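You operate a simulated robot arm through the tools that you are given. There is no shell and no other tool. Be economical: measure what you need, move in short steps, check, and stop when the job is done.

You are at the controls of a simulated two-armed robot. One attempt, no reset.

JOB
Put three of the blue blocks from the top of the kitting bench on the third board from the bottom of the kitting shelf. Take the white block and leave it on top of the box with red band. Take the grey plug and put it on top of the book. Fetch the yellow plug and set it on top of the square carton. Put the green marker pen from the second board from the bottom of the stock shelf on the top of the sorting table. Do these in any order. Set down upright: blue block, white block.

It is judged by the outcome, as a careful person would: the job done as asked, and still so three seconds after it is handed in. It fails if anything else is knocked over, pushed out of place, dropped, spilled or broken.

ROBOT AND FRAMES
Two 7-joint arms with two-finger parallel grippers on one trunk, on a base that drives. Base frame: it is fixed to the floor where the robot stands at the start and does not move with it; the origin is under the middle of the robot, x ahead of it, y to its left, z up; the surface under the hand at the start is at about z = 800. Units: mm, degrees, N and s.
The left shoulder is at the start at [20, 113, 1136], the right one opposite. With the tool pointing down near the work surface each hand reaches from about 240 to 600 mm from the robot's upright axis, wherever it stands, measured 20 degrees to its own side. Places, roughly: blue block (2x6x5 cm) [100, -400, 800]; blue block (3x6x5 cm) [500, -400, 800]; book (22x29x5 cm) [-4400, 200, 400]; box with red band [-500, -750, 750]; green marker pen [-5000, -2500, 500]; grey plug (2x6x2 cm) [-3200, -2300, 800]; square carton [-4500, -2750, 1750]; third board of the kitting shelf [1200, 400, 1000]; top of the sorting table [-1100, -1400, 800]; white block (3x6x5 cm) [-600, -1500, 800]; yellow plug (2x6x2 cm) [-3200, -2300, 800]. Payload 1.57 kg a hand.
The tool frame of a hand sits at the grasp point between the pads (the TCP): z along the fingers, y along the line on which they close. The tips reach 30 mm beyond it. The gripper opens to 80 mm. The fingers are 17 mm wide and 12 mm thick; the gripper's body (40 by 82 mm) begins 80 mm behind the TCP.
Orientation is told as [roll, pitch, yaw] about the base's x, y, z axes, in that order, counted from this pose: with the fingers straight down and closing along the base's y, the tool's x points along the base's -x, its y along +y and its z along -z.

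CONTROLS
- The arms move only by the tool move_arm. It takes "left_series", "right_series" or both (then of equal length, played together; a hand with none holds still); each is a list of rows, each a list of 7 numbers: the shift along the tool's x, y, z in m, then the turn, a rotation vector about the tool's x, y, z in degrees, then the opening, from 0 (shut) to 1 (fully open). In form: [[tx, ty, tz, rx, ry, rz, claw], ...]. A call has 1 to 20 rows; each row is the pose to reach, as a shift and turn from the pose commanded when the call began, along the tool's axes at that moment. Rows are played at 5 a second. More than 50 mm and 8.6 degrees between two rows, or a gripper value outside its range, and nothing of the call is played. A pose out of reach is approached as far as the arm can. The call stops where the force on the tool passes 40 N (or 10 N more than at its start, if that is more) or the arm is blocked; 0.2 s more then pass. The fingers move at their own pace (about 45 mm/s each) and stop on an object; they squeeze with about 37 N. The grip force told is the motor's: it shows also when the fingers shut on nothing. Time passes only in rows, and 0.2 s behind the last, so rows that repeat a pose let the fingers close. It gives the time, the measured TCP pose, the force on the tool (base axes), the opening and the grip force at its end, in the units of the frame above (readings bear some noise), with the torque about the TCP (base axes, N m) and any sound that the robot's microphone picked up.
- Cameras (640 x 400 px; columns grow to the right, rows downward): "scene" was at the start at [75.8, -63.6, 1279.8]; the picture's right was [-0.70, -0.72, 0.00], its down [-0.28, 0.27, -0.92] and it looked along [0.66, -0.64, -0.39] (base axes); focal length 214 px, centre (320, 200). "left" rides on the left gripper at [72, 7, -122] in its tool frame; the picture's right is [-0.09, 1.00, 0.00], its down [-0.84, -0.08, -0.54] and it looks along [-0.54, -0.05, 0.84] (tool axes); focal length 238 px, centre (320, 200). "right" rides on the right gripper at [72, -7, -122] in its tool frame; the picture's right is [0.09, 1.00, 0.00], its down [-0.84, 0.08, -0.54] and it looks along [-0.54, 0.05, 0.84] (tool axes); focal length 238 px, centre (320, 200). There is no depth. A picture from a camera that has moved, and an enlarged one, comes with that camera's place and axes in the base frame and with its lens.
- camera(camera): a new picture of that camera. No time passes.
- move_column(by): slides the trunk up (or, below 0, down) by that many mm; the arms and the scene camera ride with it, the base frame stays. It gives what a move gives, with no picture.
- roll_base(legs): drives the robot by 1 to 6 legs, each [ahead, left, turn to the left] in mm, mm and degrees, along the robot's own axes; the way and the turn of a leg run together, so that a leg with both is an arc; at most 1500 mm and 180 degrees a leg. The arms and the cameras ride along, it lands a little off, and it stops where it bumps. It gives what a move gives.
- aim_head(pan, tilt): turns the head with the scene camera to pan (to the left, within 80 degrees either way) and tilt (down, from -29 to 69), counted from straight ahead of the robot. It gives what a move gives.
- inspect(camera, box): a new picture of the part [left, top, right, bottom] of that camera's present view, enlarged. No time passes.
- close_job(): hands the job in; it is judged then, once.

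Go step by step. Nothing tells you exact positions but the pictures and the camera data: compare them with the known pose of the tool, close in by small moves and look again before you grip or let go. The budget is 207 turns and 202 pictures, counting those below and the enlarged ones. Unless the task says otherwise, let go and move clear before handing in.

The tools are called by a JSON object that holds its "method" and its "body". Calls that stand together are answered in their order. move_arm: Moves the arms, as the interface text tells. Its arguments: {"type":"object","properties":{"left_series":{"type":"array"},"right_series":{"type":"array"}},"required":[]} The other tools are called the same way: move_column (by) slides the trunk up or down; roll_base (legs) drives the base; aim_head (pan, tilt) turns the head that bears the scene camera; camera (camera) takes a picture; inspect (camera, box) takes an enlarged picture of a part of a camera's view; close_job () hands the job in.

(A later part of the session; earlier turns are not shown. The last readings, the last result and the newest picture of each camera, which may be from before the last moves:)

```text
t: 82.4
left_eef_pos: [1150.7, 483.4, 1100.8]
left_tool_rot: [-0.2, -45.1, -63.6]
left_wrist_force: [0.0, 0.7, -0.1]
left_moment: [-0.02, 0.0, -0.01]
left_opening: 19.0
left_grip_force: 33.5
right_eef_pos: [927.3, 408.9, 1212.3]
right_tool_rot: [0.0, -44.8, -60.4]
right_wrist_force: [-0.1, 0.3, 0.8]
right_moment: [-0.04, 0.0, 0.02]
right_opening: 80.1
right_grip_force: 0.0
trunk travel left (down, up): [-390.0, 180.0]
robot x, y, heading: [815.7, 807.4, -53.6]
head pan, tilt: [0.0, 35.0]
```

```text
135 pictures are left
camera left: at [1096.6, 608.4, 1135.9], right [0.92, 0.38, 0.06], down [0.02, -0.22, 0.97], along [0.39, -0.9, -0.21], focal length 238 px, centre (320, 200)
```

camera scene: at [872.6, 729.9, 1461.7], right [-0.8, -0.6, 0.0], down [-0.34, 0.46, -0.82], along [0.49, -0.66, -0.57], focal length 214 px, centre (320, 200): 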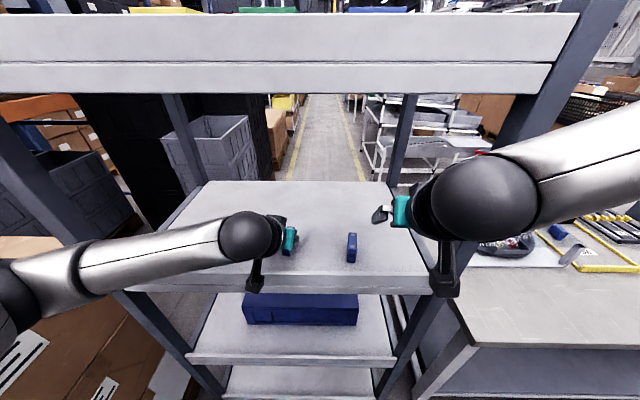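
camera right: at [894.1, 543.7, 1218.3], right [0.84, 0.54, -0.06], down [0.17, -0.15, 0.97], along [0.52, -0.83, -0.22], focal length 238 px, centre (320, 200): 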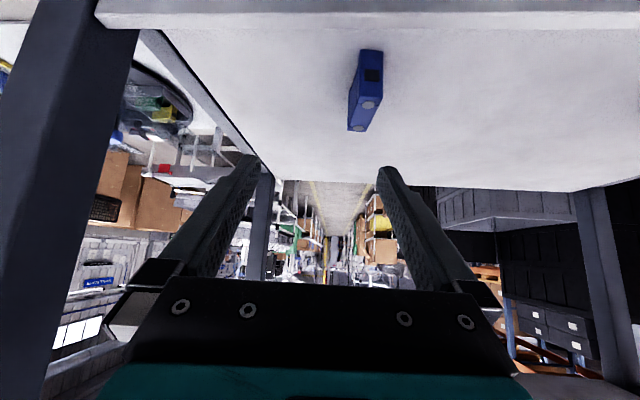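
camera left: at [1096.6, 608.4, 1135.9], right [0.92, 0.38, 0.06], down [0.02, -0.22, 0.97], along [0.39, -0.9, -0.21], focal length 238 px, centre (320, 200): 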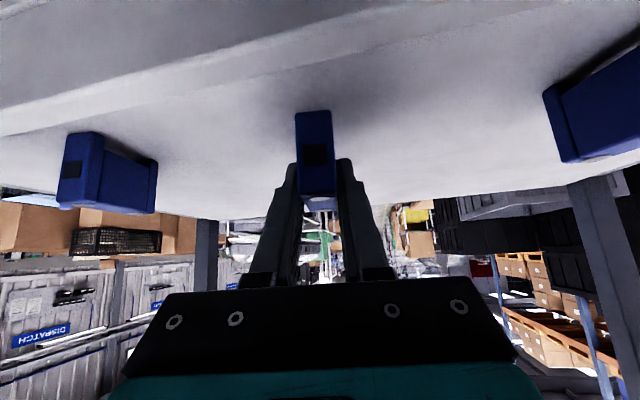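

{"method": "move_arm", "body": {"left_series": [[0.003, 0, 0.003, 0, 0, 0, 0], [0.005, 0, 0.005, 0, 0, 0, 0], [0.007, 0, 0.007, 0, 0, 0, 0], [0.008, 0, 0.008, 0, 0, 0, 0], [0.009, 0, 0.009, 0, 0, 0, 0]]}}

```text
t: 83.6
left_eef_pos: [1149.1, 483.9, 1088.2]
left_tool_rot: [-0.2, -45.1, -63.5]
left_wrist_force: [-0.5, 0.9, 3.3]
left_moment: [0.12, 0.03, -0.02]
left_opening: 19.1
left_grip_force: 32.8
right_eef_pos: [928.3, 408.0, 1211.9]
right_tool_rot: [0.0, -44.9, -60.4]
right_wrist_force: [-0.2, 1.0, 0.5]
right_moment: [0.0, -0.03, 0.0]
right_opening: 79.8
right_grip_force: 0.1
trunk travel left (down, up): [-390.0, 180.0]
robot x, y, heading: [817.0, 807.5, -53.4]
head pan, tilt: [0.0, 35.0]
```

Touching at 1088. Releasing and withdrawing.

{"method": "move_arm", "body": {"left_series": [[0, 0, 0, 0, 0, 0, 1], [0, 0, 0, 0, 0, 0, 1], [0, 0, 0, 0, 0, 0, 1], [0, 0, 0, 0, 0, 0, 1], [0, 0, 0, 0, 0, 0, 1], [0, 0, -0.03, 0, 0, 0, 1], [0, 0, -0.07, 0, 0, 0, 1], [-0.04, 0, -0.1, 0, 0, 0, 1], [-0.07, 0, -0.13, 0, 0, 0, 1]]}}

{"method": "camera", "body": {"camera": "left"}}

{"method": "roll_base", "body": {"legs": [[-260, 0, 0]]}}

{"method": "camera", "body": {"camera": "scene"}}

```text
t: 85.6
left_eef_pos: [1130.2, 521.0, 1229.4]
left_tool_rot: [-0.1, -44.9, -63.7]
left_wrist_force: [-1.5, -0.6, 0.5]
left_moment: [-0.01, 0.03, 0.01]
left_opening: 80.0
left_grip_force: 0.2
right_eef_pos: [928.4, 407.4, 1211.9]
right_tool_rot: [0.0, -45.0, -60.4]
right_wrist_force: [0.2, -0.8, 0.8]
right_moment: [-0.03, -0.01, 0.0]
right_opening: 80.1
right_grip_force: 0.1
trunk travel left (down, up): [-390.0, 180.0]
robot x, y, heading: [816.0, 808.2, -53.1]
head pan, tilt: [0.0, 35.0]
```

```text
134 pictures are left
camera left: at [1077.1, 647.7, 1265.9], right [0.92, 0.38, 0.06], down [0.02, -0.22, 0.97], along [0.39, -0.9, -0.21], focal length 238 px, centre (320, 200)
```

left: 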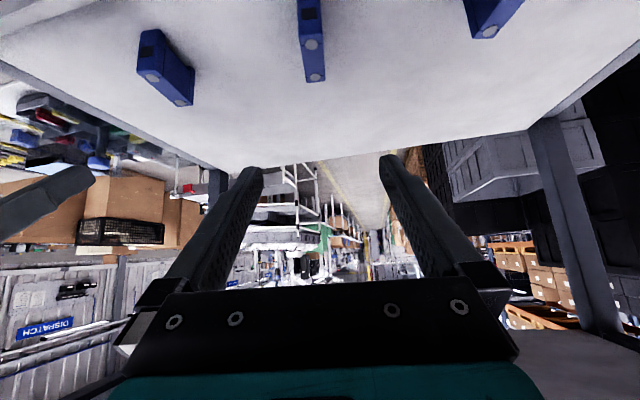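

```text
t: 87.5
left_eef_pos: [974.8, 732.7, 1230.1]
left_tool_rot: [0.0, -44.9, -63.7]
left_wrist_force: [0.3, -0.3, 0.6]
left_moment: [-0.01, -0.01, 0.01]
left_opening: 80.1
left_grip_force: 0.1
right_eef_pos: [771.7, 619.6, 1213.2]
right_tool_rot: [0.1, -44.8, -60.4]
right_wrist_force: [-0.6, -1.0, -0.3]
right_moment: [-0.04, -0.03, 0.0]
right_opening: 80.0
right_grip_force: 0.1
trunk travel left (down, up): [-390.0, 180.0]
robot x, y, heading: [659.0, 1015.3, -53.3]
head pan, tilt: [0.0, 35.0]
```

```text
133 pictures are left
camera scene: at [715.7, 941.1, 1461.8], right [-0.8, -0.6, 0.0], down [-0.34, 0.46, -0.82], along [0.49, -0.66, -0.57], focal length 214 px, centre (320, 200)
```

scene: 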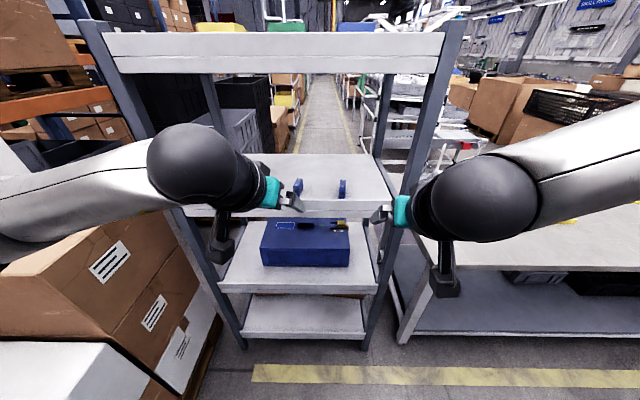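

All three blue blocks stand upright on board 3. Now driving back down the aisle to survey for the white block and the red-banded box.

{"method": "roll_base", "body": {"legs": [[0, -1150, 0]]}}

{"method": "aim_head", "body": {"pan": -50, "tilt": 25}}

{"method": "camera", "body": {"camera": "scene"}}

{"method": "aim_head", "body": {"pan": -80, "tilt": 20}}

{"method": "camera", "body": {"camera": "scene"}}

```text
t: 93.3
left_eef_pos: [51.2, 41.2, 1228.5]
left_tool_rot: [-0.1, -45.1, -63.2]
left_wrist_force: [0.1, -1.0, 0.1]
left_moment: [0.03, -0.01, -0.01]
left_opening: 80.0
left_grip_force: 0.0
right_eef_pos: [-150.4, -75.5, 1213.1]
right_tool_rot: [0.0, -44.8, -59.8]
right_wrist_force: [1.2, 0.2, -0.5]
right_moment: [-0.02, 0.02, 0.05]
right_opening: 79.9
right_grip_force: 0.1
trunk travel left (down, up): [-390.0, 180.0]
robot x, y, heading: [-266.6, 320.7, -53.1]
head pan, tilt: [0.0, 35.0]
```

```text
t: 94.5
left_eef_pos: [50.9, 41.2, 1229.5]
left_tool_rot: [0.0, -45.0, -63.2]
left_wrist_force: [0.2, -0.1, 0.6]
left_moment: [-0.01, 0.01, 0.02]
left_opening: 80.1
left_grip_force: 0.1
right_eef_pos: [-151.8, -75.1, 1213.0]
right_tool_rot: [0.1, -44.7, -59.9]
right_wrist_force: [0.8, 0.1, 0.0]
right_moment: [0.01, -0.03, -0.02]
right_opening: 80.1
right_grip_force: 0.1
trunk travel left (down, up): [-390.0, 180.0]
robot x, y, heading: [-268.2, 325.3, -52.8]
head pan, tilt: [-50.0, 25.0]
```

```text
132 pictures are left
camera scene: at [-283.0, 226.9, 1477.4], right [-0.97, 0.22, 0.0], down [0.09, 0.41, -0.91], along [-0.2, -0.88, -0.42], focal length 214 px, centre (320, 200)
```

scene: 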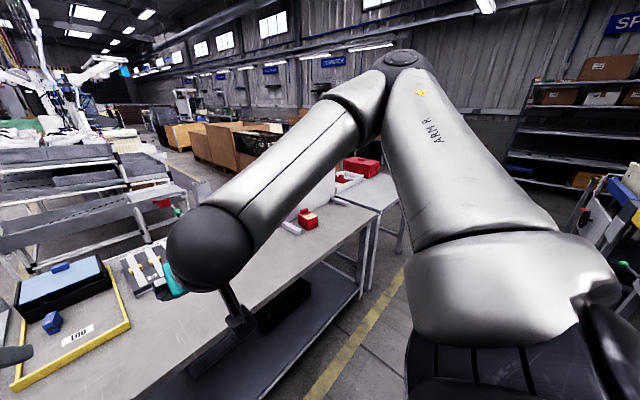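

```text
t: 95.5
left_eef_pos: [51.2, 39.8, 1229.3]
left_tool_rot: [-0.2, -45.0, -63.2]
left_wrist_force: [0.5, 0.0, 0.7]
left_moment: [0.0, 0.01, 0.04]
left_opening: 79.9
left_grip_force: 0.1
right_eef_pos: [-150.1, -74.7, 1213.2]
right_tool_rot: [-0.1, -44.8, -59.9]
right_wrist_force: [-1.0, 0.0, 0.1]
right_moment: [0.01, 0.01, -0.01]
right_opening: 80.1
right_grip_force: 0.0
trunk travel left (down, up): [-390.0, 180.0]
robot x, y, heading: [-267.8, 323.5, -53.1]
head pan, tilt: [-80.0, 20.0]
```

```text
131 pictures are left
camera scene: at [-325.9, 248.4, 1485.5], right [-0.73, 0.68, 0.0], down [0.23, 0.25, -0.94], along [-0.64, -0.69, -0.34], focal length 214 px, centre (320, 200)
```

scene: 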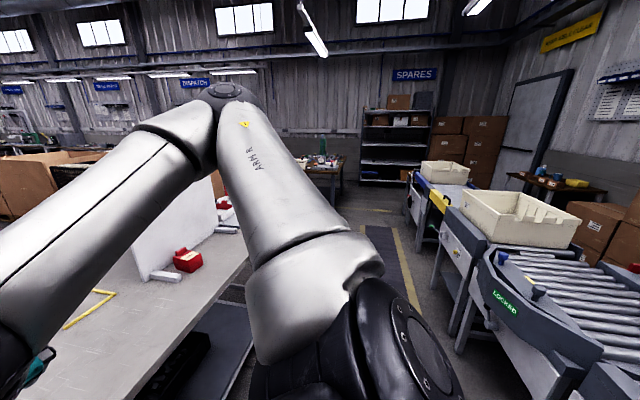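

{"method": "roll_base", "body": {"legs": [[0, 0, -80]]}}

{"method": "aim_head", "body": {"pan": 0, "tilt": 25}}

{"method": "camera", "body": {"camera": "scene"}}

{"method": "aim_head", "body": {"pan": 30, "tilt": 25}}

{"method": "camera", "body": {"camera": "scene"}}

```text
t: 99.3
left_eef_pos: [-489.0, -41.5, 1228.8]
left_tool_rot: [-0.1, -45.0, -142.7]
left_wrist_force: [-0.2, 1.5, -0.2]
left_moment: [-0.02, 0.0, 0.04]
left_opening: 79.9
left_grip_force: 0.0
right_eef_pos: [-638.3, 135.7, 1212.9]
right_tool_rot: [0.1, -44.8, -139.4]
right_wrist_force: [1.1, -0.5, 0.1]
right_moment: [0.01, 0.01, -0.01]
right_opening: 79.6
right_grip_force: 0.0
trunk travel left (down, up): [-390.0, 180.0]
robot x, y, heading: [-267.8, 321.9, -132.5]
head pan, tilt: [-80.0, 20.0]
```

```text
t: 100.8
left_eef_pos: [-489.7, -41.5, 1229.0]
left_tool_rot: [-0.1, -45.1, -142.7]
left_wrist_force: [-0.6, -0.2, 0.0]
left_moment: [-0.05, -0.02, 0.03]
left_opening: 80.0
left_grip_force: 0.0
right_eef_pos: [-640.0, 136.8, 1212.3]
right_tool_rot: [0.0, -44.9, -139.4]
right_wrist_force: [0.1, 0.7, 0.5]
right_moment: [0.02, -0.03, 0.01]
right_opening: 80.1
right_grip_force: 0.0
trunk travel left (down, up): [-390.0, 180.0]
robot x, y, heading: [-267.2, 321.5, -132.8]
head pan, tilt: [0.0, 25.0]
```

```text
130 pictures are left
camera scene: at [-337.6, 249.4, 1477.5], right [-0.74, 0.68, 0.0], down [0.29, 0.31, -0.91], along [-0.61, -0.67, -0.42], focal length 214 px, centre (320, 200)
```

scene: 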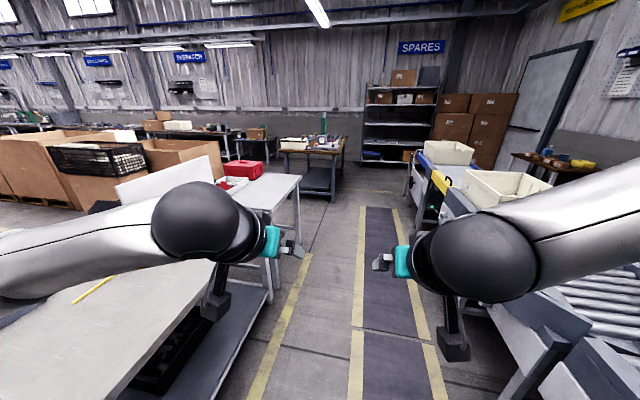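

```text
t: 101.8
left_eef_pos: [-489.8, -40.7, 1229.8]
left_tool_rot: [-0.1, -45.1, -142.7]
left_wrist_force: [-0.4, -0.3, -0.9]
left_moment: [0.02, 0.01, 0.02]
left_opening: 80.1
left_grip_force: 0.1
right_eef_pos: [-638.6, 137.4, 1212.1]
right_tool_rot: [0.0, -44.8, -139.4]
right_wrist_force: [0.7, -0.5, 0.3]
right_moment: [-0.01, -0.01, 0.0]
right_opening: 79.8
right_grip_force: 0.0
trunk travel left (down, up): [-390.0, 180.0]
robot x, y, heading: [-268.9, 328.4, -132.6]
head pan, tilt: [30.0, 25.0]
```

```text
129 pictures are left
camera scene: at [-295.3, 227.3, 1477.5], right [-0.98, 0.22, 0.0], down [0.09, 0.41, -0.91], along [-0.2, -0.88, -0.42], focal length 214 px, centre (320, 200)
```

scene: 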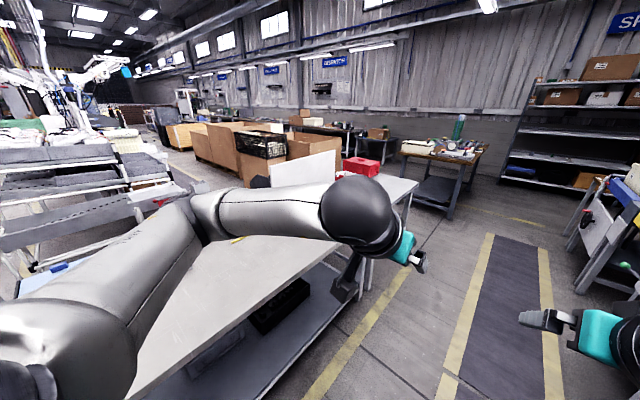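

{"method": "roll_base", "body": {"legs": [[0, 0, -11], [900, 0, 0]]}}

{"method": "aim_head", "body": {"pan": 60, "tilt": 30}}

{"method": "camera", "body": {"camera": "scene"}}

{"method": "aim_head", "body": {"pan": 15, "tilt": 30}}

{"method": "camera", "body": {"camera": "scene"}}

```text
t: 107.2
left_eef_pos: [-1277.6, -527.2, 1229.0]
left_tool_rot: [-0.2, -45.0, -153.9]
left_wrist_force: [-0.1, 0.3, 0.8]
left_moment: [-0.01, -0.01, 0.03]
left_opening: 79.9
left_grip_force: 0.1
right_eef_pos: [-1391.2, -323.5, 1212.2]
right_tool_rot: [-0.1, -44.8, -150.5]
right_wrist_force: [-0.6, 0.2, -1.4]
right_moment: [0.01, -0.02, -0.02]
right_opening: 80.0
right_grip_force: 0.0
trunk travel left (down, up): [-390.0, 180.0]
robot x, y, heading: [-989.4, -214.0, -143.6]
head pan, tilt: [30.0, 25.0]
```

```text
t: 108.2
left_eef_pos: [-1277.9, -527.1, 1230.1]
left_tool_rot: [-0.1, -45.1, -153.8]
left_wrist_force: [-0.2, 0.3, -0.3]
left_moment: [0.0, 0.02, 0.0]
left_opening: 80.1
left_grip_force: 0.1
right_eef_pos: [-1391.6, -322.9, 1212.9]
right_tool_rot: [0.0, -44.7, -150.4]
right_wrist_force: [0.1, 0.2, 0.8]
right_moment: [-0.02, 0.03, 0.01]
right_opening: 80.2
right_grip_force: 0.0
trunk travel left (down, up): [-390.0, 180.0]
robot x, y, heading: [-994.2, -210.1, -143.4]
head pan, tilt: [60.0, 30.0]
```

```text
128 pictures are left
camera scene: at [-989.8, -305.9, 1469.5], right [-0.99, -0.11, 0.0], down [-0.06, 0.5, -0.87], along [0.1, -0.86, -0.5], focal length 214 px, centre (320, 200)
```

scene: 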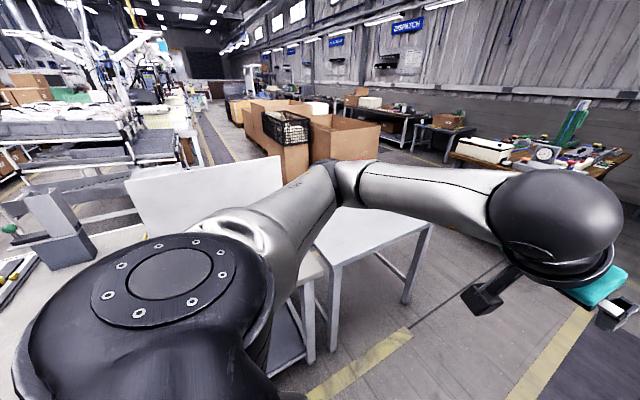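

```text
t: 109.3
left_eef_pos: [-1278.8, -527.0, 1229.8]
left_tool_rot: [-0.1, -45.0, -153.8]
left_wrist_force: [-0.4, 0.0, -0.1]
left_moment: [0.0, 0.02, -0.01]
left_opening: 80.0
left_grip_force: 0.0
right_eef_pos: [-1390.8, -323.3, 1213.3]
right_tool_rot: [0.0, -44.8, -150.6]
right_wrist_force: [-0.4, 0.1, -0.6]
right_moment: [0.0, 0.0, 0.0]
right_opening: 79.9
right_grip_force: 0.1
trunk travel left (down, up): [-390.0, 180.0]
robot x, y, heading: [-992.6, -209.8, -143.4]
head pan, tilt: [15.0, 30.0]
```

```text
127 pictures are left
camera scene: at [-1056.1, -286.8, 1469.5], right [-0.78, 0.62, 0.0], down [0.31, 0.39, -0.87], along [-0.54, -0.68, -0.5], focal length 214 px, centre (320, 200)
```

scene: 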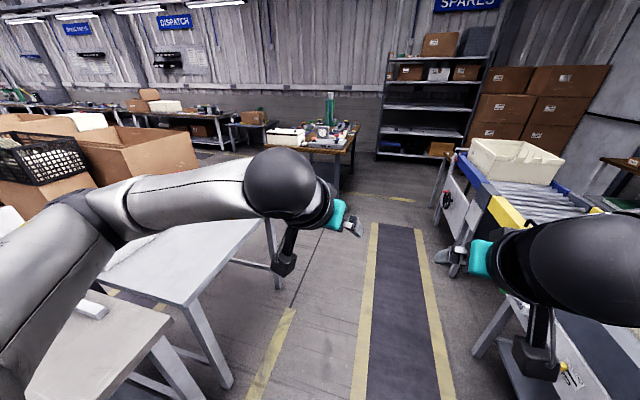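

{"method": "roll_base", "body": {"legs": [[0, 0, 90], [0, -550, 0]]}}

{"method": "aim_head", "body": {"pan": 0, "tilt": 35}}

{"method": "camera", "body": {"camera": "scene"}}

{"method": "camera", "body": {"camera": "left"}}

{"method": "camera", "body": {"camera": "right"}}

```text
t: 116.4
left_eef_pos: [-1110.9, -829.5, 1228.7]
left_tool_rot: [-0.1, -45.0, -62.8]
left_wrist_force: [0.5, 1.2, 0.1]
left_moment: [-0.01, -0.03, 0.01]
left_opening: 79.8
left_grip_force: 0.0
right_eef_pos: [-1313.2, -947.7, 1212.7]
right_tool_rot: [0.0, -44.8, -59.4]
right_wrist_force: [-0.2, -1.2, -1.5]
right_moment: [-0.02, -0.02, -0.01]
right_opening: 80.0
right_grip_force: 0.0
trunk travel left (down, up): [-390.0, 180.0]
robot x, y, heading: [-1430.8, -545.8, -52.7]
head pan, tilt: [15.0, 30.0]
```

```text
t: 117.1
left_eef_pos: [-1110.7, -830.3, 1229.7]
left_tool_rot: [-0.1, -45.0, -62.8]
left_wrist_force: [-0.3, -0.9, -0.2]
left_moment: [0.0, 0.03, 0.01]
left_opening: 80.1
left_grip_force: 0.1
right_eef_pos: [-1312.1, -947.2, 1213.0]
right_tool_rot: [0.0, -44.8, -59.5]
right_wrist_force: [-0.1, -0.6, 0.3]
right_moment: [0.02, -0.01, 0.02]
right_opening: 79.8
right_grip_force: 0.0
trunk travel left (down, up): [-390.0, 180.0]
robot x, y, heading: [-1430.2, -546.6, -52.5]
head pan, tilt: [0.0, 35.0]
```

```text
126 pictures are left
camera scene: at [-1372.5, -624.9, 1461.7], right [-0.79, -0.61, 0.0], down [-0.35, 0.45, -0.82], along [0.5, -0.65, -0.57], focal length 214 px, centre (320, 200)
```

scene: 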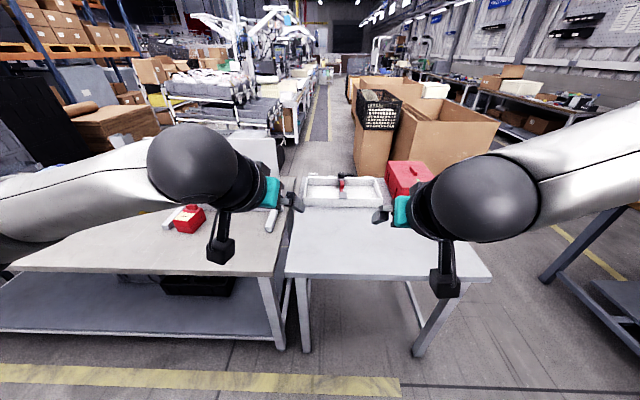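

```text
125 pictures are left
camera left: at [-1166.6, -704.8, 1265.4], right [0.92, 0.4, 0.06], down [0.03, -0.22, 0.97], along [0.4, -0.89, -0.21], focal length 238 px, centre (320, 200)
```

left: 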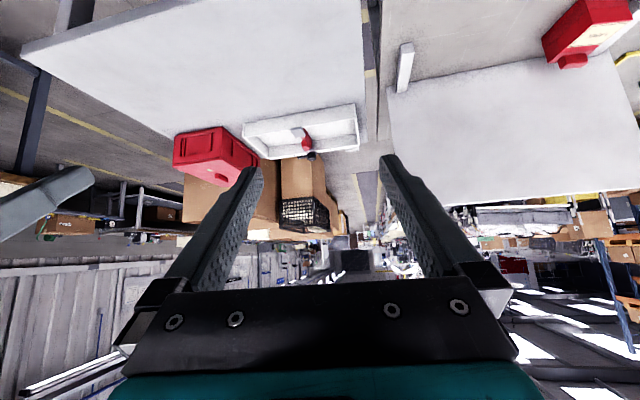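

```text
124 pictures are left
camera right: at [-1386.8, -831.1, 1249.4], right [0.82, 0.56, -0.06], down [0.17, -0.14, 0.97], along [0.54, -0.82, -0.22], focal length 238 px, centre (320, 200)
```

right: 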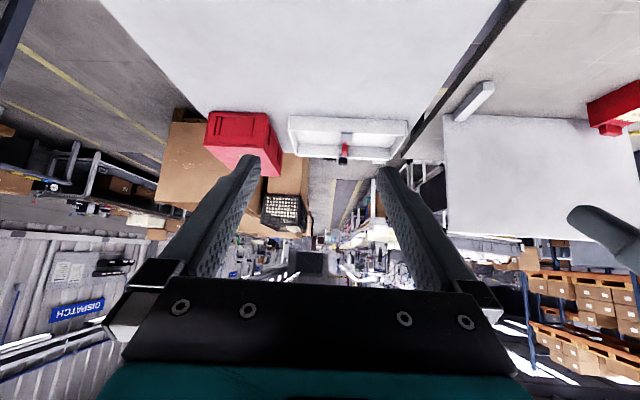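

{"method": "inspect", "body": {"camera": "scene", "box": [270, 150, 450, 260]}}

{"method": "inspect", "body": {"camera": "scene", "box": [100, 180, 300, 300]}}

```text
3.56 times, centred on (360, 205) of scene
camera zoom: at [-1372.5, -624.9, 1461.7], right [-0.79, -0.61, 0.0], down [-0.35, 0.45, -0.82], along [0.5, -0.65, -0.57], focal length 763 px, centre (178, 182)
```

zoom: 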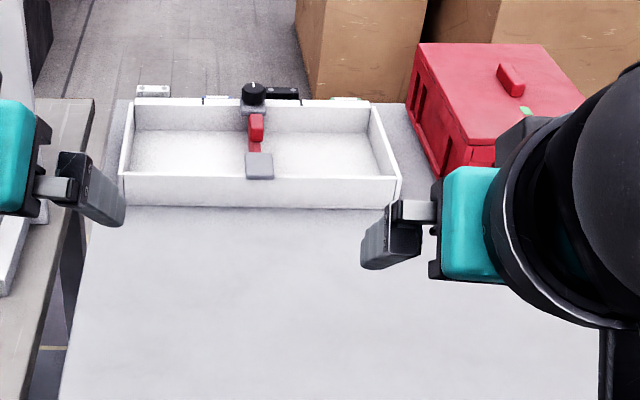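

```text
3.20 times, centred on (200, 240) of scene
camera zoom: at [-1372.5, -624.9, 1461.7], right [-0.79, -0.61, 0.0], down [-0.35, 0.45, -0.82], along [0.5, -0.65, -0.57], focal length 686 px, centre (704, 72)
```

zoom: 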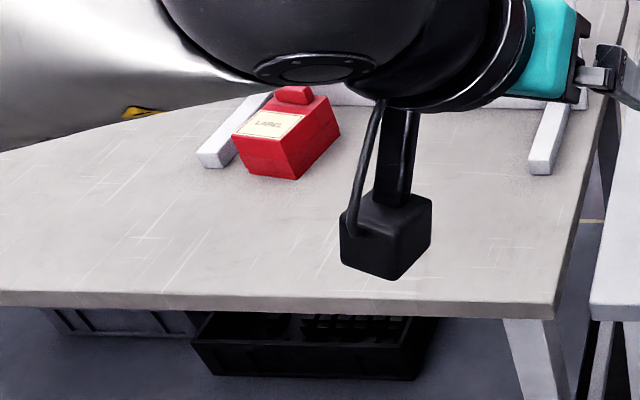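

{"method": "roll_base", "body": {"legs": [[250, 0, 0]]}}

{"method": "camera", "body": {"camera": "scene"}}

{"method": "aim_head", "body": {"pan": -3, "tilt": 50}}

{"method": "inspect", "body": {"camera": "scene", "box": [200, 0, 520, 200]}}

```text
t: 119.0
left_eef_pos: [-958.8, -1027.0, 1228.9]
left_tool_rot: [-0.1, -45.0, -62.8]
left_wrist_force: [0.3, -0.5, 0.1]
left_moment: [0.02, 0.03, -0.01]
left_opening: 80.1
left_grip_force: 0.1
right_eef_pos: [-1160.3, -1143.5, 1213.2]
right_tool_rot: [0.1, -44.8, -59.5]
right_wrist_force: [0.5, -0.1, -0.5]
right_moment: [0.01, 0.01, -0.01]
right_opening: 79.9
right_grip_force: 0.0
trunk travel left (down, up): [-390.0, 180.0]
robot x, y, heading: [-1281.9, -747.3, -52.5]
head pan, tilt: [0.0, 35.0]
```

```text
121 pictures are left
camera scene: at [-1221.1, -822.4, 1461.6], right [-0.79, -0.61, 0.0], down [-0.35, 0.46, -0.82], along [0.5, -0.65, -0.57], focal length 214 px, centre (320, 200)
```

scene: 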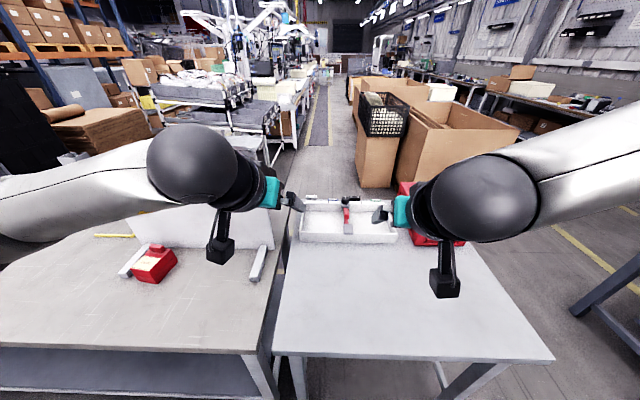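

```text
t: 119.7
left_eef_pos: [-960.8, -1025.5, 1227.9]
left_tool_rot: [-0.1, -45.0, -62.7]
left_wrist_force: [-0.4, 0.0, 1.1]
left_moment: [0.0, 0.01, -0.01]
left_opening: 79.8
left_grip_force: 0.1
right_eef_pos: [-1161.1, -1143.7, 1212.7]
right_tool_rot: [0.0, -44.7, -59.4]
right_wrist_force: [0.0, 0.1, 0.2]
right_moment: [0.01, -0.02, 0.02]
right_opening: 80.1
right_grip_force: 0.0
trunk travel left (down, up): [-390.0, 180.0]
robot x, y, heading: [-1278.9, -745.9, -52.5]
head pan, tilt: [-3.0, 50.0]
```

```text
2.00 times, centred on (360, 100) of scene
camera zoom: at [-1231.6, -815.3, 1440.0], right [-0.82, -0.57, 0.0], down [-0.43, 0.63, -0.64], along [0.36, -0.53, -0.77], focal length 429 px, centre (240, 400)
```

zoom: 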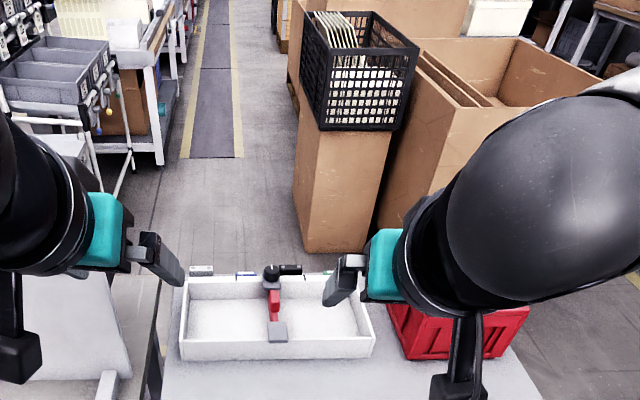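

The white block is likely at the back of the sorting table behind the tray (~[-647,-1505]). First, a closer look at the red labelled box on the bench end to identify the "box with red band".

{"method": "roll_base", "body": {"legs": [[-150, 0, 0], [0, 600, 0]]}}

{"method": "aim_head", "body": {"pan": 0, "tilt": 45}}

{"method": "camera", "body": {"camera": "scene"}}

{"method": "camera", "body": {"camera": "left"}}

```text
t: 124.1
left_eef_pos: [-572.4, -541.5, 1227.9]
left_tool_rot: [-0.3, -45.0, -62.8]
left_wrist_force: [0.5, 0.7, 0.4]
left_moment: [-0.02, 0.04, 0.01]
left_opening: 79.9
left_grip_force: 0.1
right_eef_pos: [-774.3, -658.0, 1213.6]
right_tool_rot: [0.0, -44.9, -59.5]
right_wrist_force: [0.1, 0.1, 0.2]
right_moment: [-0.02, 0.04, 0.02]
right_opening: 79.8
right_grip_force: 0.1
trunk travel left (down, up): [-390.0, 180.0]
robot x, y, heading: [-892.0, -260.4, -52.6]
head pan, tilt: [-3.0, 50.0]
```

```text
t: 124.8
left_eef_pos: [-573.0, -541.4, 1229.8]
left_tool_rot: [-0.1, -45.0, -62.8]
left_wrist_force: [0.8, 0.2, -0.2]
left_moment: [0.01, -0.03, 0.03]
left_opening: 79.8
left_grip_force: 0.1
right_eef_pos: [-773.3, -658.0, 1214.1]
right_tool_rot: [0.0, -44.8, -59.5]
right_wrist_force: [-0.9, -0.2, 0.0]
right_moment: [0.0, -0.01, 0.0]
right_opening: 80.1
right_grip_force: 0.1
trunk travel left (down, up): [-390.0, 180.0]
robot x, y, heading: [-893.4, -260.6, -52.4]
head pan, tilt: [0.0, 45.0]
```

```text
119 pictures are left
camera scene: at [-839.3, -331.5, 1446.9], right [-0.79, -0.61, 0.0], down [-0.43, 0.56, -0.71], along [0.43, -0.56, -0.71], focal length 214 px, centre (320, 200)
```

scene: 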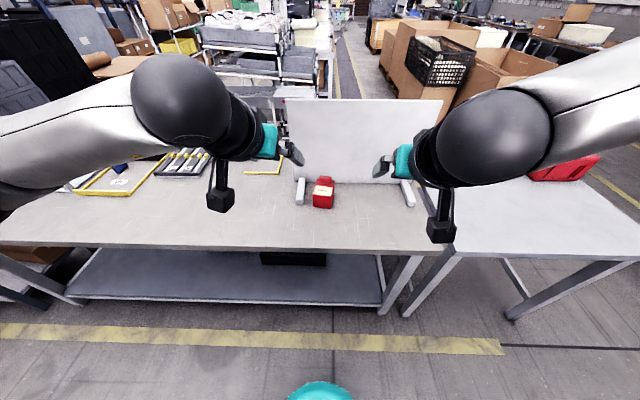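

```text
118 pictures are left
camera left: at [-629.2, -416.7, 1265.4], right [0.92, 0.4, 0.06], down [0.03, -0.22, 0.97], along [0.4, -0.89, -0.21], focal length 238 px, centre (320, 200)
```

left: 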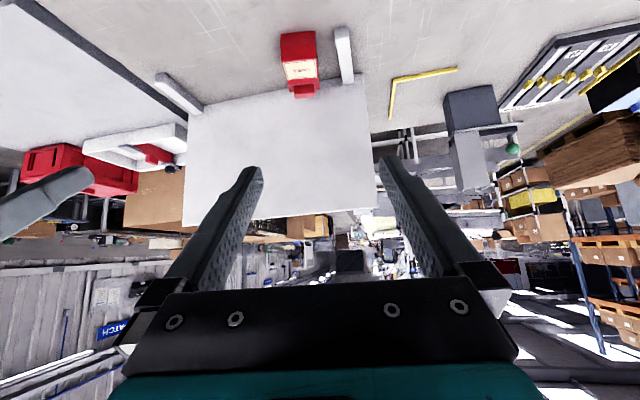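

{"method": "move_column", "body": {"by": 175}}

{"method": "aim_head", "body": {"pan": 0, "tilt": 40}}

{"method": "inspect", "body": {"camera": "scene", "box": [160, 60, 480, 260]}}

{"method": "camera", "body": {"camera": "left"}}

```text
t: 126.7
left_eef_pos: [-573.7, -541.2, 1404.0]
left_tool_rot: [-0.1, -45.0, -62.8]
left_wrist_force: [0.6, -0.8, -0.7]
left_moment: [0.02, 0.0, -0.01]
left_opening: 80.1
left_grip_force: 0.1
right_eef_pos: [-774.2, -657.9, 1389.4]
right_tool_rot: [0.0, -44.8, -59.5]
right_wrist_force: [0.1, -0.1, 0.3]
right_moment: [0.02, 0.06, 0.01]
right_opening: 80.1
right_grip_force: 0.1
trunk travel left (down, up): [-565.0, 5.0]
robot x, y, heading: [-895.3, -257.0, -52.6]
head pan, tilt: [0.0, 45.0]
```

```text
t: 127.4
left_eef_pos: [-573.7, -541.6, 1404.9]
left_tool_rot: [-0.1, -45.0, -62.8]
left_wrist_force: [-0.6, 0.4, 0.3]
left_moment: [-0.05, -0.01, 0.01]
left_opening: 80.1
left_grip_force: 0.0
right_eef_pos: [-774.5, -659.0, 1388.4]
right_tool_rot: [0.0, -44.7, -59.5]
right_wrist_force: [-1.0, -0.2, -0.2]
right_moment: [0.03, 0.01, -0.02]
right_opening: 80.0
right_grip_force: 0.1
trunk travel left (down, up): [-565.0, 5.0]
robot x, y, heading: [-893.4, -258.4, -52.5]
head pan, tilt: [0.0, 40.0]
```

```text
2.00 times, centred on (320, 160) of scene
camera zoom: at [-837.0, -334.4, 1629.1], right [-0.79, -0.61, 0.0], down [-0.39, 0.51, -0.77], along [0.47, -0.61, -0.64], focal length 429 px, centre (320, 280)
```

zoom: 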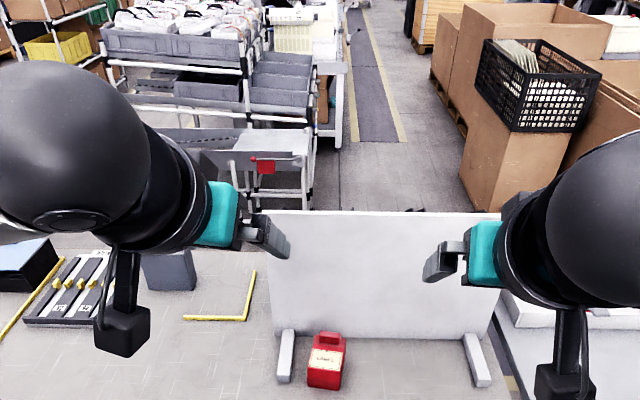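

```text
116 pictures are left
camera left: at [-629.2, -416.6, 1440.4], right [0.92, 0.4, 0.06], down [0.03, -0.22, 0.97], along [0.4, -0.89, -0.21], focal length 238 px, centre (320, 200)
```

left: 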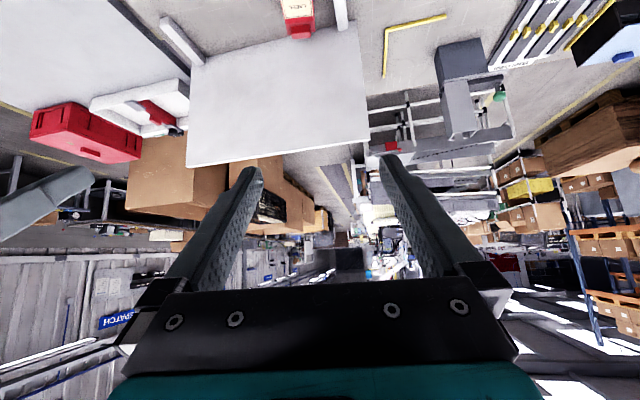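

Nothing visible in front of the screen except the red labelled holder; I'll go round to the back aisle, needed anyway for the white block.

{"method": "move_column", "body": {"by": -175}}

{"method": "roll_base", "body": {"legs": [[-80, 0, 0], [0, -1450, 0]]}}

{"method": "aim_head", "body": {"pan": 0, "tilt": 30}}

{"method": "camera", "body": {"camera": "scene"}}

```text
t: 129.3
left_eef_pos: [-572.9, -540.7, 1228.8]
left_tool_rot: [-0.1, -45.0, -62.8]
left_wrist_force: [0.0, -0.4, 0.2]
left_moment: [-0.05, 0.0, 0.01]
left_opening: 80.3
left_grip_force: 0.1
right_eef_pos: [-774.8, -658.1, 1213.2]
right_tool_rot: [-0.1, -44.8, -59.4]
right_wrist_force: [-0.2, -0.4, 0.3]
right_moment: [-0.02, -0.01, -0.04]
right_opening: 79.7
right_grip_force: 0.1
trunk travel left (down, up): [-390.0, 180.0]
robot x, y, heading: [-891.8, -261.3, -52.4]
head pan, tilt: [0.0, 40.0]
```

```text
t: 137.2
left_eef_pos: [-1766.1, -1355.6, 1229.6]
left_tool_rot: [-0.2, -44.9, -62.8]
left_wrist_force: [0.9, -0.2, 0.0]
left_moment: [0.02, -0.02, 0.0]
left_opening: 79.9
left_grip_force: 0.0
right_eef_pos: [-1967.3, -1473.4, 1213.1]
right_tool_rot: [0.1, -44.8, -59.7]
right_wrist_force: [0.0, 0.0, 1.0]
right_moment: [-0.02, 0.0, 0.03]
right_opening: 79.8
right_grip_force: 0.0
trunk travel left (down, up): [-390.0, 180.0]
robot x, y, heading: [-2087.4, -1073.4, -52.5]
head pan, tilt: [0.0, 40.0]
```

```text
t: 137.9
left_eef_pos: [-1766.2, -1355.2, 1228.3]
left_tool_rot: [-0.1, -45.1, -62.8]
left_wrist_force: [0.0, 0.3, 0.2]
left_moment: [-0.02, 0.02, 0.0]
left_opening: 80.1
left_grip_force: 0.1
right_eef_pos: [-1966.6, -1472.5, 1213.1]
right_tool_rot: [0.0, -44.9, -59.6]
right_wrist_force: [-0.7, -1.0, -0.6]
right_moment: [0.02, -0.02, -0.04]
right_opening: 79.9
right_grip_force: 0.2
trunk travel left (down, up): [-390.0, 180.0]
robot x, y, heading: [-2086.5, -1073.0, -52.4]
head pan, tilt: [0.0, 30.0]
```

```text
115 pictures are left
camera scene: at [-2025.8, -1152.6, 1469.4], right [-0.79, -0.61, 0.0], down [-0.3, 0.4, -0.87], along [0.53, -0.69, -0.5], focal length 214 px, centre (320, 200)
```

scene: 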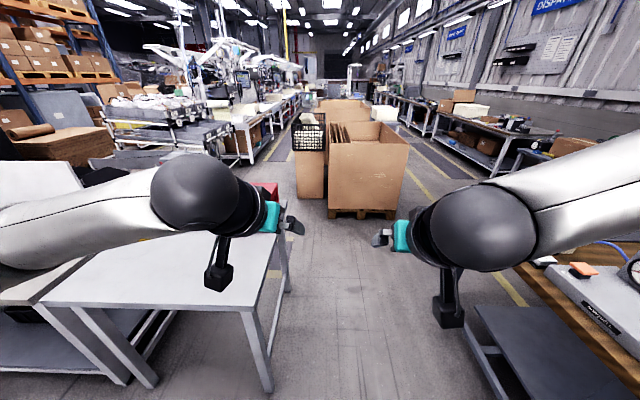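

{"method": "roll_base", "body": {"legs": [[0, -200, 0], [1300, 0, 0], [320, 0, 0], [0, 0, 90]]}}

{"method": "aim_head", "body": {"pan": 20, "tilt": 30}}

{"method": "camera", "body": {"camera": "scene"}}

```text
t: 151.1
left_eef_pos: [-972.3, -2149.7, 1229.0]
left_tool_rot: [0.0, -45.0, 26.6]
left_wrist_force: [0.7, 0.2, 0.0]
left_moment: [-0.02, 0.01, 0.0]
left_opening: 80.2
left_grip_force: 0.1
right_eef_pos: [-858.2, -2352.7, 1212.7]
right_tool_rot: [0.0, -44.8, 29.9]
right_wrist_force: [-0.5, -0.1, -0.6]
right_moment: [-0.01, -0.04, 0.01]
right_opening: 80.2
right_grip_force: 0.0
trunk travel left (down, up): [-390.0, 180.0]
robot x, y, heading: [-1257.3, -2467.4, 36.9]
head pan, tilt: [0.0, 30.0]
```

```text
t: 151.9
left_eef_pos: [-973.0, -2148.7, 1229.5]
left_tool_rot: [-0.1, -45.0, 26.6]
left_wrist_force: [-0.2, -0.9, 0.1]
left_moment: [0.03, 0.02, 0.01]
left_opening: 80.0
left_grip_force: 0.0
right_eef_pos: [-858.1, -2351.8, 1212.4]
right_tool_rot: [0.0, -44.8, 29.8]
right_wrist_force: [0.4, 0.1, -0.4]
right_moment: [0.06, 0.02, 0.01]
right_opening: 80.0
right_grip_force: 0.1
trunk travel left (down, up): [-390.0, 180.0]
robot x, y, heading: [-1255.8, -2466.8, 37.0]
head pan, tilt: [20.0, 30.0]
```

```text
114 pictures are left
camera scene: at [-1200.4, -2384.5, 1469.5], right [0.84, -0.55, 0.0], down [-0.27, -0.42, -0.87], along [0.47, 0.72, -0.5], focal length 214 px, centre (320, 200)
```

scene: 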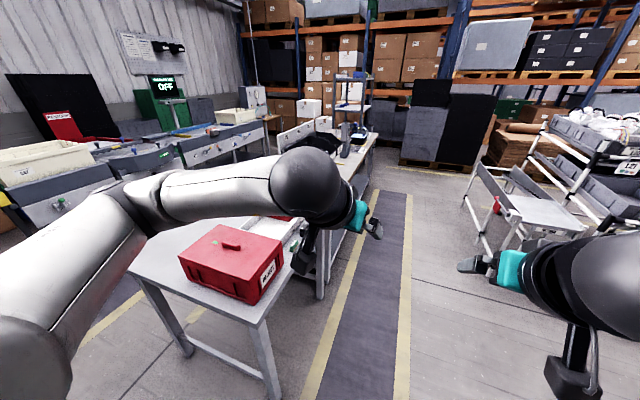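

{"method": "roll_base", "body": {"legs": [[950, 0, 0], [0, -60, 90]]}}

{"method": "aim_head", "body": {"pan": 0, "tilt": 45}}

{"method": "camera", "body": {"camera": "scene"}}

{"method": "camera", "body": {"camera": "right"}}

{"method": "camera", "body": {"camera": "left"}}

```text
t: 160.7
left_eef_pos: [-765.4, -1628.3, 1228.4]
left_tool_rot: [-0.1, -45.0, 116.6]
left_wrist_force: [-0.4, -0.2, -0.6]
left_moment: [-0.02, -0.02, 0.0]
left_opening: 80.0
left_grip_force: 0.1
right_eef_pos: [-563.4, -1513.2, 1213.6]
right_tool_rot: [0.0, -44.8, 120.0]
right_wrist_force: [-1.1, -0.3, 0.4]
right_moment: [0.0, -0.01, 0.03]
right_opening: 80.0
right_grip_force: 0.1
trunk travel left (down, up): [-390.0, 180.0]
robot x, y, heading: [-446.4, -1911.7, 126.8]
head pan, tilt: [20.0, 30.0]
```

```text
t: 161.5
left_eef_pos: [-765.6, -1628.1, 1229.1]
left_tool_rot: [-0.1, -45.0, 116.7]
left_wrist_force: [0.7, -0.2, 0.6]
left_moment: [0.0, 0.0, 0.0]
left_opening: 80.0
left_grip_force: 0.0
right_eef_pos: [-562.2, -1513.8, 1212.9]
right_tool_rot: [0.0, -44.8, 120.0]
right_wrist_force: [0.6, -0.2, -1.0]
right_moment: [0.01, -0.01, -0.04]
right_opening: 80.0
right_grip_force: 0.0
trunk travel left (down, up): [-390.0, 180.0]
robot x, y, heading: [-443.1, -1910.5, 127.0]
head pan, tilt: [0.0, 45.0]
```

```text
113 pictures are left
camera scene: at [-502.7, -1838.9, 1446.9], right [0.8, 0.6, 0.0], down [0.43, -0.56, -0.71], along [-0.43, 0.56, -0.71], focal length 214 px, centre (320, 200)
```

scene: 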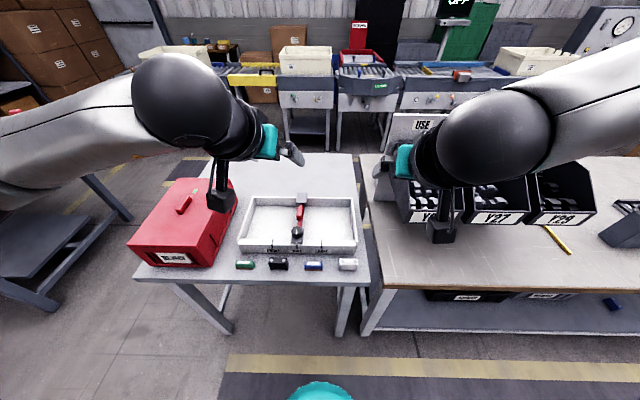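

```text
112 pictures are left
camera right: at [-488.4, -1628.3, 1249.3], right [-0.83, -0.55, -0.06], down [-0.17, 0.14, 0.97], along [-0.53, 0.82, -0.22], focal length 238 px, centre (320, 200)
```

right: 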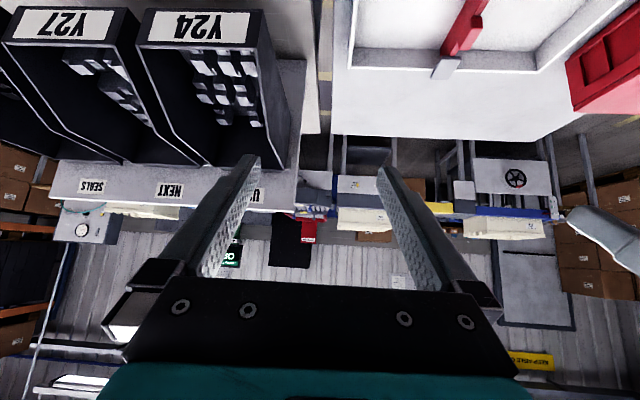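

```text
111 pictures are left
camera left: at [-709.4, -1754.6, 1265.4], right [-0.92, -0.39, 0.06], down [-0.03, 0.22, 0.97], along [-0.39, 0.89, -0.21], focal length 238 px, centre (320, 200)
```

left: 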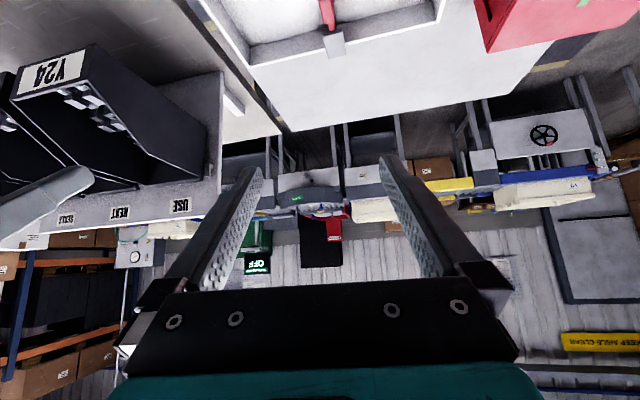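

{"method": "inspect", "body": {"camera": "scene", "box": [220, 230, 380, 330]}}

{"method": "inspect", "body": {"camera": "scene", "box": [360, 180, 640, 355]}}

{"method": "aim_head", "body": {"pan": -50, "tilt": 35}}

{"method": "camera", "body": {"camera": "scene"}}

```text
4.00 times, centred on (300, 280) of scene
camera zoom: at [-502.7, -1838.9, 1446.9], right [0.8, 0.6, 0.0], down [0.43, -0.56, -0.71], along [-0.43, 0.56, -0.71], focal length 858 px, centre (400, -120)
```

zoom: 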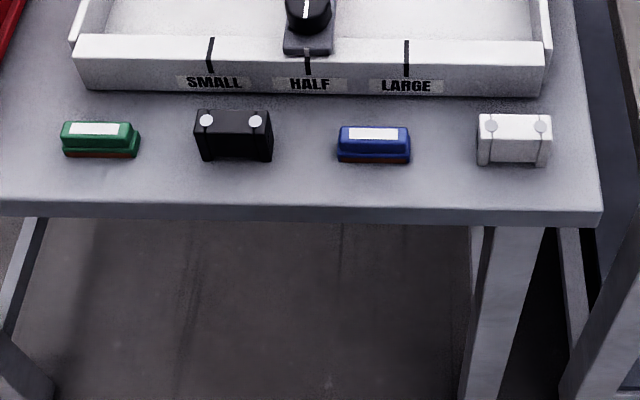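

```text
2.29 times, centred on (500, 268) of scene
camera zoom: at [-502.7, -1838.9, 1446.9], right [0.8, 0.6, 0.0], down [0.43, -0.56, -0.71], along [-0.43, 0.56, -0.71], focal length 490 px, centre (-91, 46)
```

zoom: 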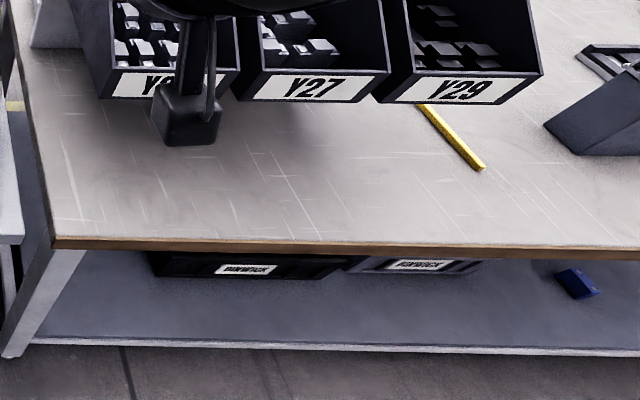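

```text
t: 162.7
left_eef_pos: [-765.2, -1627.9, 1229.2]
left_tool_rot: [-0.1, -45.1, 116.7]
left_wrist_force: [-0.3, -0.2, 0.1]
left_moment: [0.04, -0.02, -0.03]
left_opening: 80.0
left_grip_force: 0.1
right_eef_pos: [-562.4, -1512.8, 1212.7]
right_tool_rot: [-0.1, -44.8, 119.9]
right_wrist_force: [-0.1, 0.5, -0.1]
right_moment: [0.01, 0.04, -0.01]
right_opening: 79.8
right_grip_force: 0.1
trunk travel left (down, up): [-390.0, 180.0]
robot x, y, heading: [-448.4, -1913.4, 127.0]
head pan, tilt: [-50.0, 35.0]
```

```text
108 pictures are left
camera scene: at [-434.0, -1818.0, 1461.7], right [0.97, -0.22, 0.0], down [-0.13, -0.56, -0.82], along [0.18, 0.8, -0.57], focal length 214 px, centre (320, 200)
```

scene: 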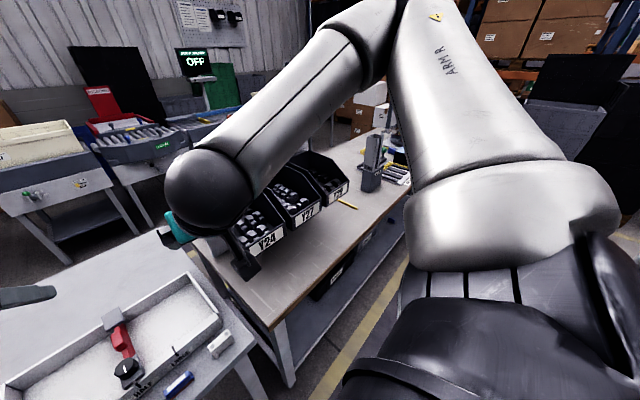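

White block found, studs up, at ≈(-635,-1529) near the table's back edge. I'll bring the right hand above it, turning the tool vertical.

{"method": "move_arm", "body": {"right_series": [[0.015, 0.008, 0.0185, 0, 5, 0, 1], [0.03, 0.016, 0.037, 0, 10, 0, 1], [0.045, 0.024, 0.0555, 0, 15, 0, 1], [0.06, 0.032, 0.074, 0, 20, 0, 1], [0.075, 0.04, 0.0925, 0, 25, 0, 1], [0.09, 0.048, 0.111, 0, 30, 0, 1], [0.105, 0.056, 0.1295, 0, 35, 0, 1], [0.12, 0.064, 0.148, 0, 40, 0, 1], [0.1346, 0.0712, 0.1666, 0, 44.8, 0, 1]]}}

{"method": "camera", "body": {"camera": "right"}}

```text
t: 164.7
left_eef_pos: [-766.1, -1629.6, 1229.5]
left_tool_rot: [-0.1, -45.1, 116.7]
left_wrist_force: [0.0, -0.1, 0.5]
left_moment: [-0.02, -0.02, -0.06]
left_opening: 80.0
left_grip_force: 0.0
right_eef_pos: [-566.1, -1526.6, 1052.0]
right_tool_rot: [0.1, 0.0, 120.0]
right_wrist_force: [-0.5, 0.3, -0.9]
right_moment: [-0.02, -0.03, 0.02]
right_opening: 79.8
right_grip_force: 0.0
right hand out of reach, approached as far as the arm can: row 6, 7, 8, 9
trunk travel left (down, up): [-390.0, 180.0]
robot x, y, heading: [-446.6, -1907.7, 127.1]
head pan, tilt: [-50.0, 35.0]
```

```text
107 pictures are left
camera right: at [-523.9, -1584.4, 1175.1], right [-0.82, -0.58, 0.0], down [-0.48, 0.69, 0.54], along [-0.31, 0.44, -0.84], focal length 238 px, centre (320, 200)
```

right: 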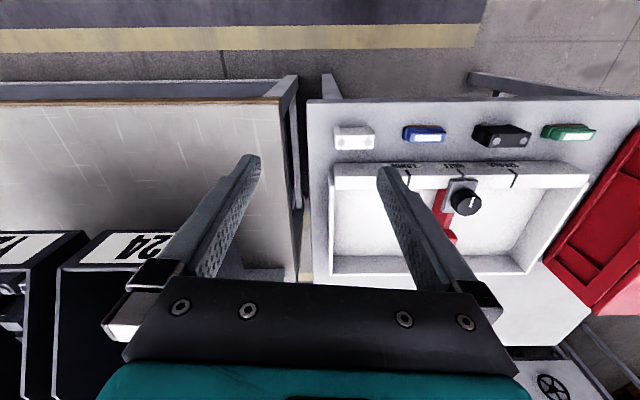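

{"method": "move_column", "body": {"by": -120}}

{"method": "move_arm", "body": {"right_series": [[0, 0.02, 0, 0, 0, 0, 1], [0, 0.04, 0, 0, 0, 0, 1], [-0.01, 0.058, 0, 0, 0, 0, 1]]}}

{"method": "camera", "body": {"camera": "right"}}

```text
t: 166.2
left_eef_pos: [-764.2, -1628.8, 1109.8]
left_tool_rot: [-0.1, -45.1, 116.7]
left_wrist_force: [1.0, 0.1, -0.9]
left_moment: [-0.01, 0.0, 0.01]
left_opening: 79.8
left_grip_force: 0.0
right_eef_pos: [-566.8, -1527.6, 932.9]
right_tool_rot: [0.1, -0.1, 120.1]
right_wrist_force: [-0.2, 0.5, 0.1]
right_moment: [0.03, -0.02, -0.02]
right_opening: 80.1
right_grip_force: 0.1
trunk travel left (down, up): [-270.0, 300.0]
robot x, y, heading: [-445.3, -1908.8, 126.9]
head pan, tilt: [-50.0, 35.0]
```

```text
t: 167.0
left_eef_pos: [-765.3, -1628.6, 1109.1]
left_tool_rot: [-0.1, -45.0, 116.7]
left_wrist_force: [-0.2, 0.0, 1.1]
left_moment: [0.03, -0.02, 0.0]
left_opening: 80.2
left_grip_force: 0.1
right_eef_pos: [-580.2, -1541.3, 955.7]
right_tool_rot: [0.1, -0.1, 120.0]
right_wrist_force: [0.2, -0.8, 0.2]
right_moment: [0.03, 0.04, 0.03]
right_opening: 80.0
right_grip_force: 0.0
right hand out of reach, approached as far as the arm can: row 1, 2, 3
trunk travel left (down, up): [-270.0, 300.0]
robot x, y, heading: [-448.4, -1913.8, 126.7]
head pan, tilt: [-50.0, 35.0]
```

```text
106 pictures are left
camera right: at [-537.0, -1599.8, 1077.7], right [-0.82, -0.58, 0.0], down [-0.48, 0.69, 0.54], along [-0.31, 0.44, -0.84], focal length 238 px, centre (320, 200)
```

right: 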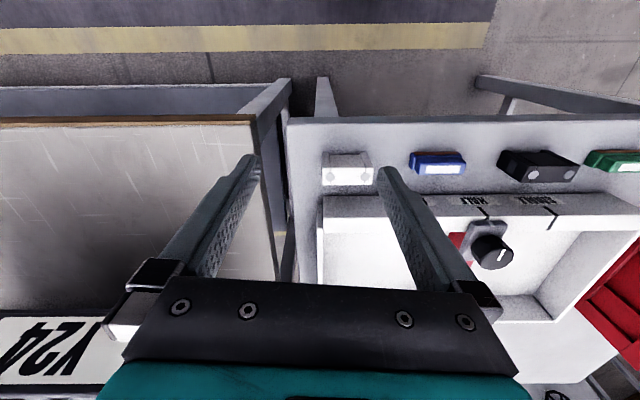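

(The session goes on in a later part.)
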